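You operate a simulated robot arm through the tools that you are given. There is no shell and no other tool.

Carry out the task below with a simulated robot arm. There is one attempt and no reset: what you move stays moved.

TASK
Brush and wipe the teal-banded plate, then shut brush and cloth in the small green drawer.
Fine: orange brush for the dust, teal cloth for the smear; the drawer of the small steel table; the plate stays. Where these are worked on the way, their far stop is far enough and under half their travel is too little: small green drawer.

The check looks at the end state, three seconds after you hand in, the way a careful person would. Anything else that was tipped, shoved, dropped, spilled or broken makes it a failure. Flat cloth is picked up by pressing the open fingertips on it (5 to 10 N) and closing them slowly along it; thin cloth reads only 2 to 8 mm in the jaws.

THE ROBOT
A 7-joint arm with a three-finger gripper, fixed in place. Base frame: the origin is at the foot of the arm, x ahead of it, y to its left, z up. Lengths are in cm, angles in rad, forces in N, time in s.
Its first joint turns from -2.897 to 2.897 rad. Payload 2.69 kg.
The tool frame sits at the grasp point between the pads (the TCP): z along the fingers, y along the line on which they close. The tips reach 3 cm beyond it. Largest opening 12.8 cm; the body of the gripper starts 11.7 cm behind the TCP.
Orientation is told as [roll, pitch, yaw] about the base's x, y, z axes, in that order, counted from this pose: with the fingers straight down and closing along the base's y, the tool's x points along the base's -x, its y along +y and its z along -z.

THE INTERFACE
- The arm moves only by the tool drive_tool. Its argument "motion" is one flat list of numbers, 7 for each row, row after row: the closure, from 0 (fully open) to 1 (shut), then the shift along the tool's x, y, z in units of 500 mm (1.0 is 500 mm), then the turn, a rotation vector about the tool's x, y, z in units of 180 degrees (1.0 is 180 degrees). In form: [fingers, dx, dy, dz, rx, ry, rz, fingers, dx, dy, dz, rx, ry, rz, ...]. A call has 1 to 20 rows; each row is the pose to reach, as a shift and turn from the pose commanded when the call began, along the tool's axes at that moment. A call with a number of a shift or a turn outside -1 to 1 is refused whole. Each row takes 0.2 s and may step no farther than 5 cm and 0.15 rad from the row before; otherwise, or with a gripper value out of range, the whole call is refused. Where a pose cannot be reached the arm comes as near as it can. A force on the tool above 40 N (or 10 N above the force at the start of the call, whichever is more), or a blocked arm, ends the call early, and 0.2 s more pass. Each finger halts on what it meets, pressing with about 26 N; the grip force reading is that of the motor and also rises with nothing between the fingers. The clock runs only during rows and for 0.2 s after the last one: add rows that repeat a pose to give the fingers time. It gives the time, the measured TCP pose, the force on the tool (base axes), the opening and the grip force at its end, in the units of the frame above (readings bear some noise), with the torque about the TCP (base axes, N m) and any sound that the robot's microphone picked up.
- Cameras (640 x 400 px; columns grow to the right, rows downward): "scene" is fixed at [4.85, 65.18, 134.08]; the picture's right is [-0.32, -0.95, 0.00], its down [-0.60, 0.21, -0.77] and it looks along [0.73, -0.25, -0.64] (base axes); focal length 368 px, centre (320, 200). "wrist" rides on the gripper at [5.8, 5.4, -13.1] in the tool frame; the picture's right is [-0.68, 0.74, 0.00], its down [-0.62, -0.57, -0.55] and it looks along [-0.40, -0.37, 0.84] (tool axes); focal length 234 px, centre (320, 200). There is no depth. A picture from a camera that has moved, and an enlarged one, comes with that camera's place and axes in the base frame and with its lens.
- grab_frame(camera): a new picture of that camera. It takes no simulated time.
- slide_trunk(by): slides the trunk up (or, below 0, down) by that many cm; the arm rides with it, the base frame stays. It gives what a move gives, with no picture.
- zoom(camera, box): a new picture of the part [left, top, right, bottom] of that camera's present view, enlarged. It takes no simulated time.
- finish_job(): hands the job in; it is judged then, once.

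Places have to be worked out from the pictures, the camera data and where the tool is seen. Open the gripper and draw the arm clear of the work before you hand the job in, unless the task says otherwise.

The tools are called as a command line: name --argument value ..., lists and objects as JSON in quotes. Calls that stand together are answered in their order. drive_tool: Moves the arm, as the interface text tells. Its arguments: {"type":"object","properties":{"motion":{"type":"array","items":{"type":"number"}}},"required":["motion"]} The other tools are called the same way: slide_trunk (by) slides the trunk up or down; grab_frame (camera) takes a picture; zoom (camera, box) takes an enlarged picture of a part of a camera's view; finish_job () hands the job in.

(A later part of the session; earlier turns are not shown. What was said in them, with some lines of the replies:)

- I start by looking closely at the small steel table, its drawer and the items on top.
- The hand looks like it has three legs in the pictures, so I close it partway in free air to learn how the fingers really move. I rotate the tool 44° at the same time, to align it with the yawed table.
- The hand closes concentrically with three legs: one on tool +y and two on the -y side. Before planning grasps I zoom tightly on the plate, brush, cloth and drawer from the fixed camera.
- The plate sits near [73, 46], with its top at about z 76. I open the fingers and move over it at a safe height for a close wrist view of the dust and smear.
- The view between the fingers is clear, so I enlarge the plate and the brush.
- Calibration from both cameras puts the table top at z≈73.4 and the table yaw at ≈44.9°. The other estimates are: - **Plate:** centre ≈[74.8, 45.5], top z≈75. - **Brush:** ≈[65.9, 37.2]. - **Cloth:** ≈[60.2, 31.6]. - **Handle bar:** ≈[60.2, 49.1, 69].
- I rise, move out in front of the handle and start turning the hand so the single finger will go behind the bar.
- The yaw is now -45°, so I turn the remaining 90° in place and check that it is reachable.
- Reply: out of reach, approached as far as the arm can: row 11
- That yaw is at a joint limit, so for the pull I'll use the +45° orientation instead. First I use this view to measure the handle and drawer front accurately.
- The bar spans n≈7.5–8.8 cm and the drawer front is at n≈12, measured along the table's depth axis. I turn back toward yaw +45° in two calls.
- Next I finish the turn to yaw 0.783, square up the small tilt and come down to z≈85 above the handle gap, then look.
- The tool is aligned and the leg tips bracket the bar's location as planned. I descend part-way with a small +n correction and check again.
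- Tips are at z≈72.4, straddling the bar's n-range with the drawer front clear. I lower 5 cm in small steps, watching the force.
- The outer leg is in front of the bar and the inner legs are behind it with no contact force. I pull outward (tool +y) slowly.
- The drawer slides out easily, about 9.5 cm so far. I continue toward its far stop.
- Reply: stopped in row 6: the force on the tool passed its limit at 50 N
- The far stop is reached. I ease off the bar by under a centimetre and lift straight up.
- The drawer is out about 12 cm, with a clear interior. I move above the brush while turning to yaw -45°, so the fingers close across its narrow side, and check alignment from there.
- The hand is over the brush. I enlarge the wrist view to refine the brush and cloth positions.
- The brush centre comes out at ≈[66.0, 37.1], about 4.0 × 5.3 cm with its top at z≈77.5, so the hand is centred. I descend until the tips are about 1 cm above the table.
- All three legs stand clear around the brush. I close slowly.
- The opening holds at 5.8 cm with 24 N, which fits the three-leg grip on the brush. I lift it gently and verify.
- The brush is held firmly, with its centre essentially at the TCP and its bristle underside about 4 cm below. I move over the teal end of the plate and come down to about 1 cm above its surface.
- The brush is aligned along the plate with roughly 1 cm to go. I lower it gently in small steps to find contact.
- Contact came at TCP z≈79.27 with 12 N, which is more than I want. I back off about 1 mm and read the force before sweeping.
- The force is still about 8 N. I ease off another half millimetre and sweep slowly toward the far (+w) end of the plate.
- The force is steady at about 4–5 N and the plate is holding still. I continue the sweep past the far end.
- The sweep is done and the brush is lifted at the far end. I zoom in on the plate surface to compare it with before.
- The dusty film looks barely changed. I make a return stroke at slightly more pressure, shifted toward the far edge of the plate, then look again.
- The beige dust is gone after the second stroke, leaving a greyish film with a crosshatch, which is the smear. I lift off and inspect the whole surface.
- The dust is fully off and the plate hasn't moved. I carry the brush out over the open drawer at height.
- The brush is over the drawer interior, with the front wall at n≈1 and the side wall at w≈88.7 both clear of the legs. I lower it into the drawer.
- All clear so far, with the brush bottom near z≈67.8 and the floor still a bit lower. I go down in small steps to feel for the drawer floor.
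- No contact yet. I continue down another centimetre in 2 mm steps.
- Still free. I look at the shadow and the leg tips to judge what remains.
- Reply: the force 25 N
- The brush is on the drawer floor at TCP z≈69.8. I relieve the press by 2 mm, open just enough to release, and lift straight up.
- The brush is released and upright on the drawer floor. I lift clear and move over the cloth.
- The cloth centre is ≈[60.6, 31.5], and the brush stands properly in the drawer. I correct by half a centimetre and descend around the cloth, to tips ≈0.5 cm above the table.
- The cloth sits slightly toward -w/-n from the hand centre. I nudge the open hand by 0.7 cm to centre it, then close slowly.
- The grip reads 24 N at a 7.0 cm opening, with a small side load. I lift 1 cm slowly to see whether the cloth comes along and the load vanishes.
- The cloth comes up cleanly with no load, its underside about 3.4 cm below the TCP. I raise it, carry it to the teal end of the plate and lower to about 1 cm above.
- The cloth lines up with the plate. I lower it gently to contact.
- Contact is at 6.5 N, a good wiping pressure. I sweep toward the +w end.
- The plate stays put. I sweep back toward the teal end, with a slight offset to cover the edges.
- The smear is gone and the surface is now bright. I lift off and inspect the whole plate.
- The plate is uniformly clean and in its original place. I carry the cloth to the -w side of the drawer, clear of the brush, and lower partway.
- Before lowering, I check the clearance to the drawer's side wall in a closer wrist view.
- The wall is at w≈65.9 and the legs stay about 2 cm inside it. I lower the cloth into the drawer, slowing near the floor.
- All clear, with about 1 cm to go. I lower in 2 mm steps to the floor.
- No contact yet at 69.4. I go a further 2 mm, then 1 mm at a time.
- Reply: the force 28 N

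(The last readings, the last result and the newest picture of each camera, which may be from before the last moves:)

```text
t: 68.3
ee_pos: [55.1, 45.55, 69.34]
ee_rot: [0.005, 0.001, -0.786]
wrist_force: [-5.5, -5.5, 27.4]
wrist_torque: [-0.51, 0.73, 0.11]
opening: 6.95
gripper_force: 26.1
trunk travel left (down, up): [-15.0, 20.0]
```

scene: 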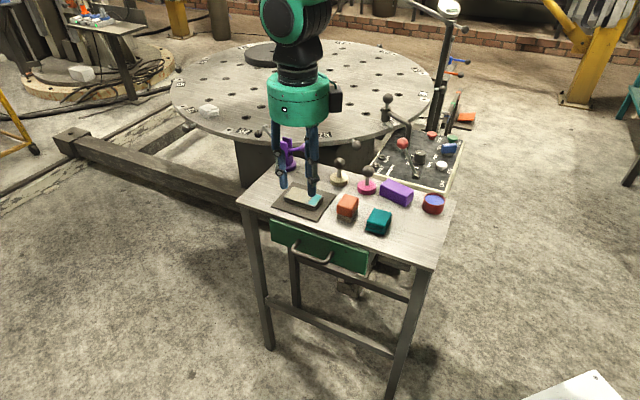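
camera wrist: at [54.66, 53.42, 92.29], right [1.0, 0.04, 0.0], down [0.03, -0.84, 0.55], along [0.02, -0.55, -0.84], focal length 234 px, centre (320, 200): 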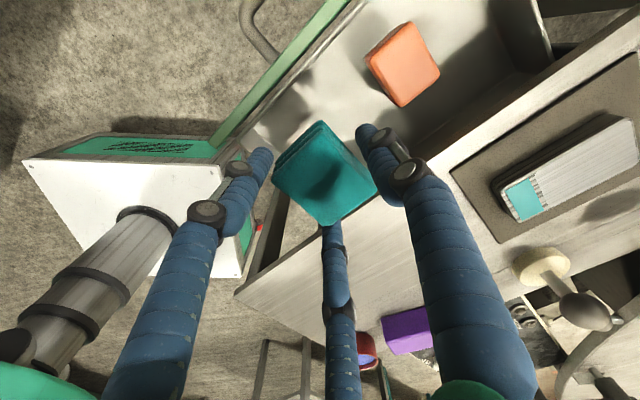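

The cloth is on the floor. I relieve the press by 2 mm, open gently to 7.9 cm and check that it is released.

drive_tool --motion '[0.78, 0, 0, -0.002, 0, 0, 0, 0.78, 0, 0, -0.004, 0, 0, 0, 0.44, 0, 0, -0.004, 0, 0, 0, 0.41, 0, 0, -0.004, 0, 0, 0, 0.383, 0, 0, -0.004, 0, 0, 0, 0.383, 0, 0, -0.004, 0, 0, 0]'

zoom --camera "wrist" --box '[180, 60, 440, 260]'

```text
t: 69.7
ee_pos: [55.07, 45.56, 69.35]
ee_rot: [0.003, 0.001, -0.787]
wrist_force: [-0.4, -0.1, -0.1]
wrist_torque: [0.01, 0.0, 0.01]
opening: 7.89
gripper_force: 0.1
trunk travel left (down, up): [-15.0, 20.0]
```

```text
2.00 times, centred on (310, 160) of wrist
camera zoom: at [54.73, 53.46, 82.39], right [1.0, 0.04, 0.0], down [0.03, -0.84, 0.55], along [0.02, -0.55, -0.84], focal length 468 px, centre (340, 280)
```

zoom: 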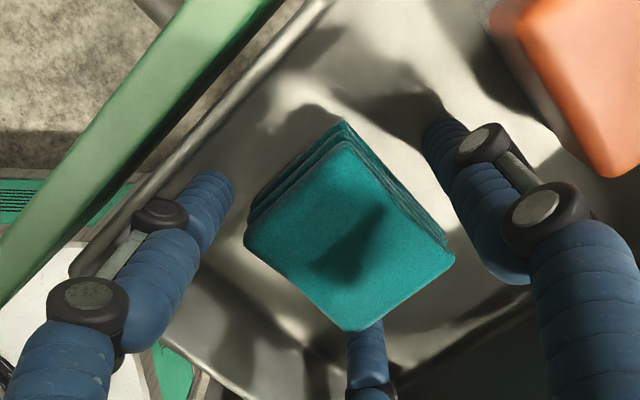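

The cloth is released. I lift out and move in front of the drawer while closing the fingers.

drive_tool --motion '[0.383, 0, 0, -0.03, 0, 0, 0, 0.383, 0, 0, -0.1, 0, 0, 0, 0.383, 0, 0, -0.18, 0, 0, 0, 0.383, 0, 0, -0.26, 0, 0, 0, 0.45, 0.06, 0.026, -0.3, 0, 0, 0, 0.6, 0.12, 0.052, -0.3, 0, 0, 0, 0.75, 0.18, 0.078, -0.3, 0, 0, 0, 0.9, 0.24, 0.104, -0.3, 0, 0, 0, 1.0, 0.31, 0.1316, -0.3, 0, 0, 0, 1.0, 0.31, 0.1316, -0.3, 0, 0, 0]'

grab_frame --camera "wrist"

zoom --camera "scene" --box '[210, 130, 410, 310]'

```text
t: 71.9
ee_pos: [48.69, 61.38, 84.47]
ee_rot: [0.005, -0.004, -0.786]
wrist_force: [0.4, 0.0, -1.2]
wrist_torque: [-0.02, -0.03, 0.02]
opening: 0.17
gripper_force: 25.9
trunk travel left (down, up): [-15.0, 20.0]
```

```text
taken
camera wrist: at [48.33, 69.21, 97.44], right [1.0, 0.04, 0.0], down [0.03, -0.84, 0.55], along [0.03, -0.55, -0.84], focal length 234 px, centre (320, 200)
```

wrist: 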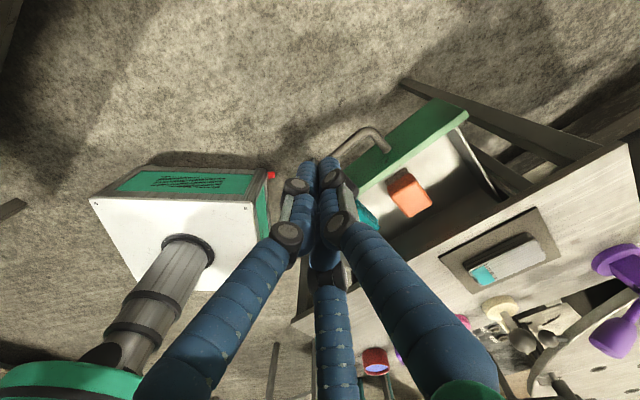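

```text
2.22 times, centred on (310, 220) of scene
camera zoom: at [4.85, 65.18, 134.08], right [-0.32, -0.95, 0.0], down [-0.6, 0.21, -0.77], along [0.73, -0.25, -0.64], focal length 818 px, centre (342, 156)
```

zoom: 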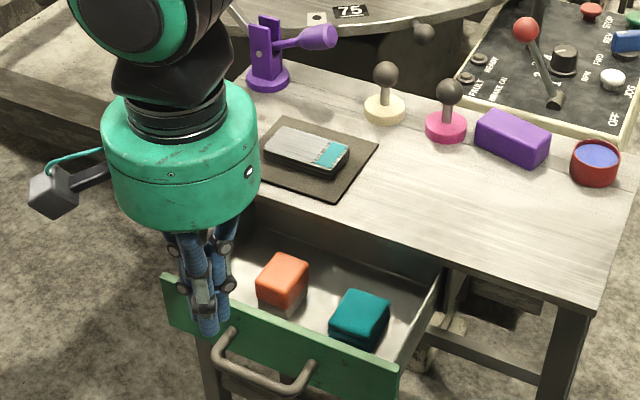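

Both items sit upright and fully inside the drawer. I lower the closed fingers in front of the handle bar, with about 3 cm clearance.

drive_tool --motion '[1.0, 0, 0, 0.07, 0, 0, 0, 1.0, 0, 0, 0.14, 0, 0, 0, 1.0, 0, 0, 0.21, 0, 0, 0, 1.0, 0, 0, 0.25, 0, 0, 0, 1.0, 0, 0, 0.28, 0, 0, 0, 1.0, 0, 0, 0.28, 0, 0, 0]'

grab_frame --camera "wrist"

zoom --camera "scene" --box '[210, 150, 410, 330]'

```text
t: 73.3
ee_pos: [48.75, 61.35, 70.54]
ee_rot: [0.004, 0.0, -0.786]
wrist_force: [0.4, -0.3, 0.0]
wrist_torque: [-0.01, 0.0, 0.04]
opening: 0.23
gripper_force: 26.2
trunk travel left (down, up): [-15.0, 20.0]
```

```text
taken
camera wrist: at [48.41, 69.13, 83.51], right [1.0, 0.04, 0.0], down [0.03, -0.84, 0.55], along [0.03, -0.55, -0.84], focal length 234 px, centre (320, 200)
```

wrist: 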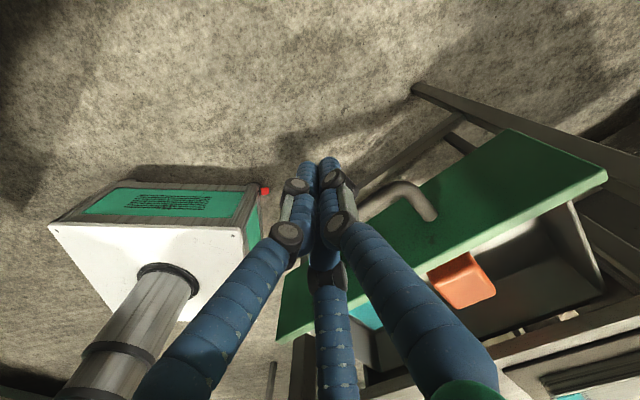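

```text
2.22 times, centred on (310, 240) of scene
camera zoom: at [4.85, 65.18, 134.08], right [-0.32, -0.95, 0.0], down [-0.6, 0.21, -0.77], along [0.73, -0.25, -0.64], focal length 818 px, centre (342, 111)
```

zoom: 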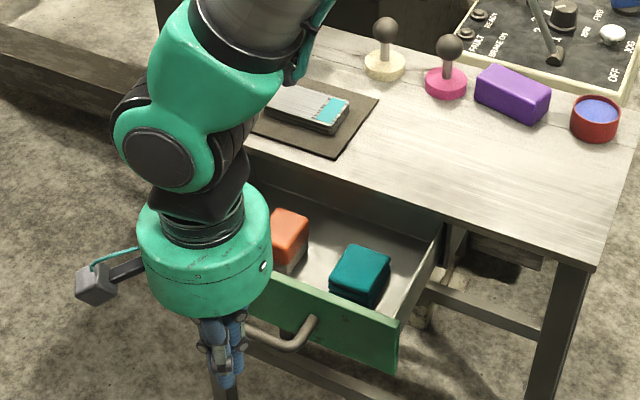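

The fingers stand in front of the bar. I push inward (tool -x) slowly so the contents don't shift.

drive_tool --motion '[1.0, -0.016, 0, 0, 0, 0, 0, 1.0, -0.032, 0, 0, 0, 0, 0, 1.0, -0.046, 0, 0, 0, 0, 0, 1.0, -0.058, 0, 0, 0, 0, 0, 1.0, -0.07, 0, 0, 0, 0, 0, 1.0, -0.084, 0, 0, 0, 0, 0, 1.0, -0.098, 0, 0, 0, 0, 0, 1.0, -0.112, 0, 0, 0, 0, 0, 1.0, -0.126, 0, 0, 0, 0, 0, 1.0, -0.14, 0, 0, 0, 0, 0, 1.0, -0.154, 0, 0, 0, 0, 0, 1.0, -0.168, 0, 0, 0, 0, 0, 1.0, -0.182, 0, 0, 0, 0, 0, 1.0, -0.196, 0, 0, 0, 0, 0, 1.0, -0.21, 0, 0, 0, 0, 0]'

zoom --camera "scene" --box '[210, 150, 410, 330]'

grab_frame --camera "wrist"

```text
t: 76.5
ee_pos: [56.23, 53.91, 70.46]
ee_rot: [0.003, 0.0, -0.787]
wrist_force: [0.7, -0.4, 0.0]
wrist_torque: [0.0, 0.0, 0.02]
opening: 0.21
gripper_force: 26.0
trunk travel left (down, up): [-15.0, 20.0]
```

```text
2.22 times, centred on (310, 240) of scene
camera zoom: at [4.85, 65.18, 134.08], right [-0.32, -0.95, 0.0], down [-0.6, 0.21, -0.77], along [0.73, -0.25, -0.64], focal length 818 px, centre (342, 111)
```

zoom: 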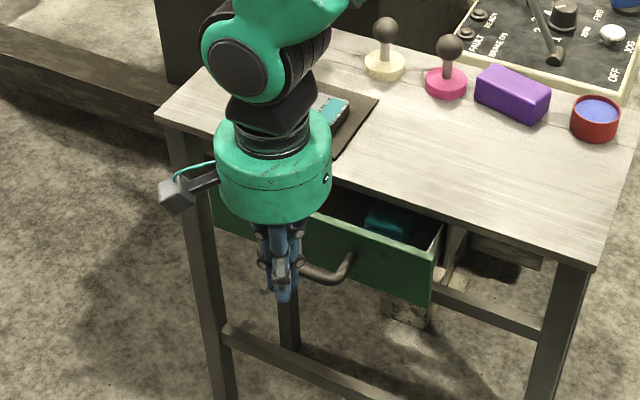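

```text
taken
camera wrist: at [55.91, 61.68, 83.51], right [1.0, 0.04, 0.0], down [0.03, -0.84, 0.55], along [0.02, -0.55, -0.84], focal length 234 px, centre (320, 200)
```

wrist: 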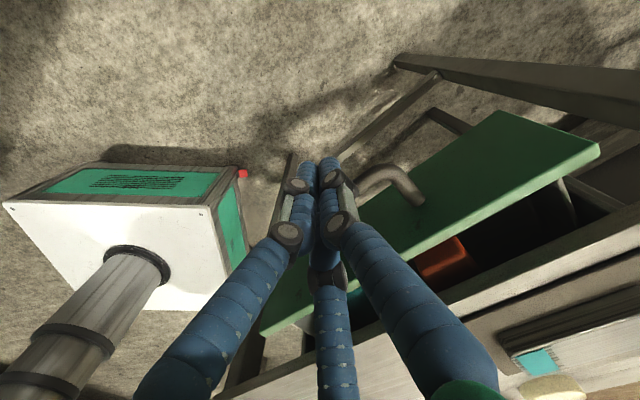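

The drawer is sliding in smoothly with about 5 cm to go. I continue until it meets its closed stop.

drive_tool --motion '[1.0, -0.012, 0, 0, 0, 0, 0, 1.0, -0.024, 0, 0, 0, 0, 0, 1.0, -0.036, 0, 0, 0, 0, 0, 1.0, -0.048, 0, 0, 0, 0, 0, 1.0, -0.06, 0, 0, 0, 0, 0, 1.0, -0.07, 0, 0, 0, 0, 0, 1.0, -0.08, 0, 0, 0, 0, 0, 1.0, -0.088, 0, 0, 0, 0, 0, 1.0, -0.096, 0, 0, 0, 0, 0, 1.0, -0.104, 0, 0, 0, 0, 0, 1.0, -0.112, 0, 0, 0, 0, 0, 1.0, -0.12, 0, 0, 0, 0, 0]'

zoom --camera "scene" --box '[210, 150, 410, 330]'

```text
t: 78.6
ee_pos: [59.43, 50.77, 70.28]
ee_rot: [0.004, -0.002, -0.785]
wrist_force: [-5.1, 3.8, 0.7]
wrist_torque: [0.14, -0.01, -0.04]
opening: 0.22
gripper_force: 25.8
trunk travel left (down, up): [-15.0, 20.0]
stopped in row 10: the force on the tool passed its limit at 49 N (the readings are from after the stop); the commanded pose is now the measured one
```

```text
2.22 times, centred on (310, 240) of scene
camera zoom: at [4.85, 65.18, 134.08], right [-0.32, -0.95, 0.0], down [-0.6, 0.21, -0.77], along [0.73, -0.25, -0.64], focal length 818 px, centre (342, 111)
```

zoom: 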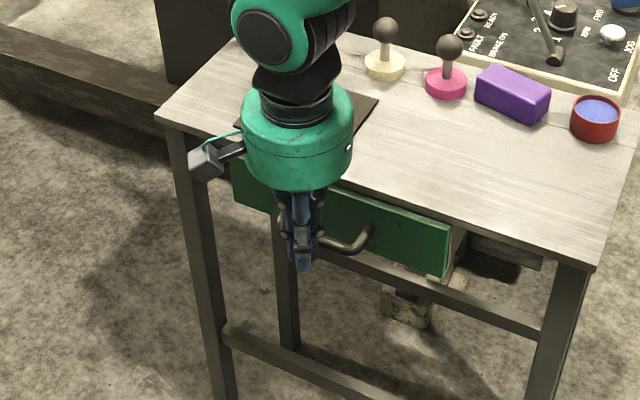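

The closed stop is reached at a 49 N peak. I back away from the handle, lift clear, and compare the drawer with its starting picture.

drive_tool --motion '[1.0, 0.02, 0, 0, 0, 0, 0, 1.0, 0.06, 0, 0, 0, 0, 0, 1.0, 0.1, 0, -0.03, 0, 0, 0, 1.0, 0.14, 0, -0.1, 0, 0, 0, 0.8, 0.18, 0, -0.18, 0, 0, 0, 0.6, 0.18, 0, -0.26, 0, 0, 0, 0.4, 0.18, 0, -0.34, 0, 0, 0, 0.2, 0.18, 0, -0.42, 0, 0, 0, 0.2, 0.18, 0, -0.42, 0, 0, 0]'

zoom --camera "scene" --box '[260, 205, 380, 285]'

zoom --camera "scene" --box '[220, 120, 480, 290]'

grab_frame --camera "wrist"

```text
t: 80.6
ee_pos: [52.91, 56.76, 91.49]
ee_rot: [0.002, 0.002, -0.786]
wrist_force: [-0.7, 0.4, -0.6]
wrist_torque: [0.04, 0.0, 0.02]
opening: 10.23
gripper_force: 0.2
trunk travel left (down, up): [-15.0, 20.0]
```

```text
5.00 times, centred on (320, 245) of scene
camera zoom: at [4.85, 65.18, 134.08], right [-0.32, -0.95, 0.0], down [-0.6, 0.21, -0.77], along [0.73, -0.25, -0.64], focal length 1840 px, centre (320, -25)
```

zoom: 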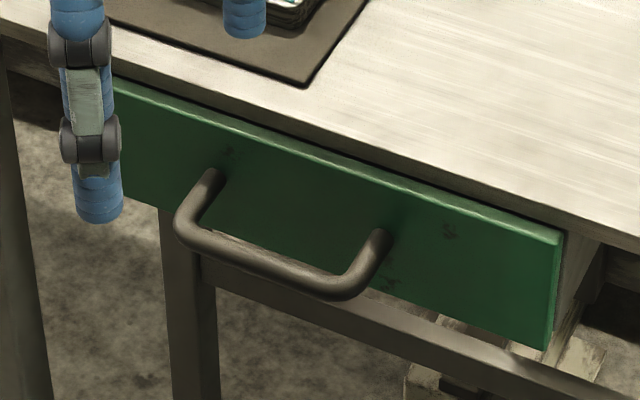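

```text
2.35 times, centred on (350, 205) of scene
camera zoom: at [4.85, 65.18, 134.08], right [-0.32, -0.95, 0.0], down [-0.6, 0.21, -0.77], along [0.73, -0.25, -0.64], focal length 866 px, centre (249, 188)
```

zoom: 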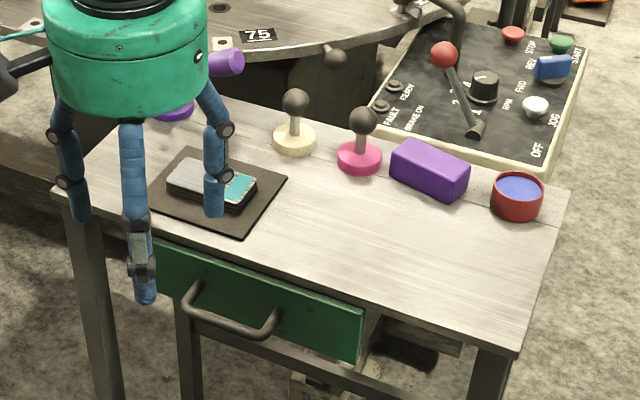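

```text
taken
camera wrist: at [52.77, 64.59, 104.56], right [1.0, 0.04, 0.0], down [0.03, -0.84, 0.55], along [0.02, -0.55, -0.84], focal length 234 px, centre (320, 200)
```

wrist: 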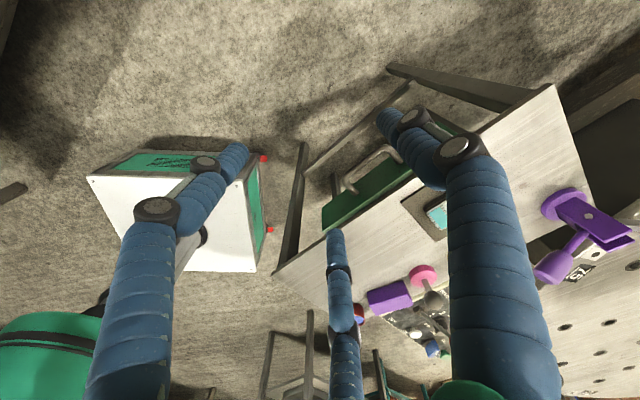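

The handle pixels match the starting picture exactly, so the drawer is fully shut, and everything else looks undisturbed. I open fully, raise the arm well clear, and take a last look.

drive_tool --motion '[0.1, 0.04, 0, -0.06, 0, 0, 0, 0, 0.08, 0, -0.12, 0, 0, 0, 0, 0.1, 0, -0.18, 0, 0, 0, 0, 0.1, 0, -0.18, 0, 0, 0]'

zoom --camera "scene" --box '[270, 170, 340, 225]'

grab_frame --camera "scene"

```text
t: 81.6
ee_pos: [49.46, 60.42, 100.57]
ee_rot: [0.003, 0.001, -0.785]
wrist_force: [-0.5, -0.9, 0.0]
wrist_torque: [0.0, 0.01, 0.03]
opening: 12.8
gripper_force: 0.0
trunk travel left (down, up): [-15.0, 20.0]
```

```text
7.27 times, centred on (305, 198) of scene
camera zoom: at [4.85, 65.18, 134.08], right [-0.32, -0.95, 0.0], down [-0.6, 0.21, -0.77], along [0.73, -0.25, -0.64], focal length 2676 px, centre (429, 218)
```

zoom: 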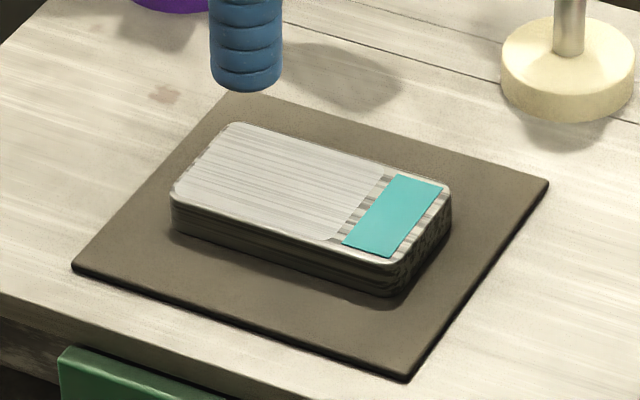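

```text
taken
```

scene: 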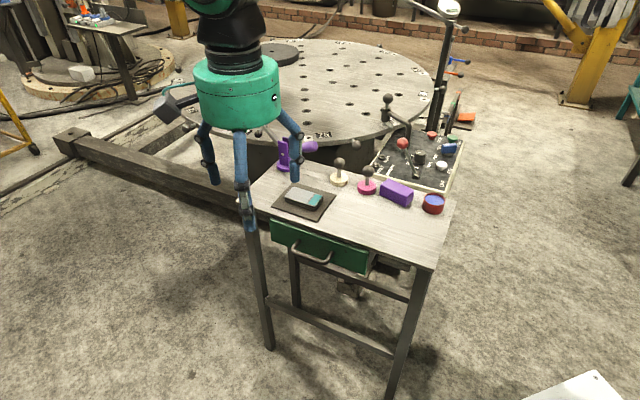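

The plate is clean and exactly where it was. Brush and cloth are shut in the green drawer, the gripper is open and the arm is clear, so I hand in.

finish_job

```text
The job is handed in.
```

The teal-banded plate is brushed and wiped, and the brush and cloth are shut in the small green drawer. I've handed the job in, but no verdict on the end state has come back.

- **Plate:** two strokes with the orange brush took the dust off, and two strokes with the teal cloth took the smear off. The top now looks uniformly clean, and the plate is where it started.
- **Drawer:** I pulled it out to its far stop and set both items upright on the drawer floor. Then I pushed it in until it hit the closed stop. The handle lines up exactly with the first picture.
- **Everything else:** the other objects on the table look untouched in the last pictures. The gripper is open and the arm is raised clear of the table.
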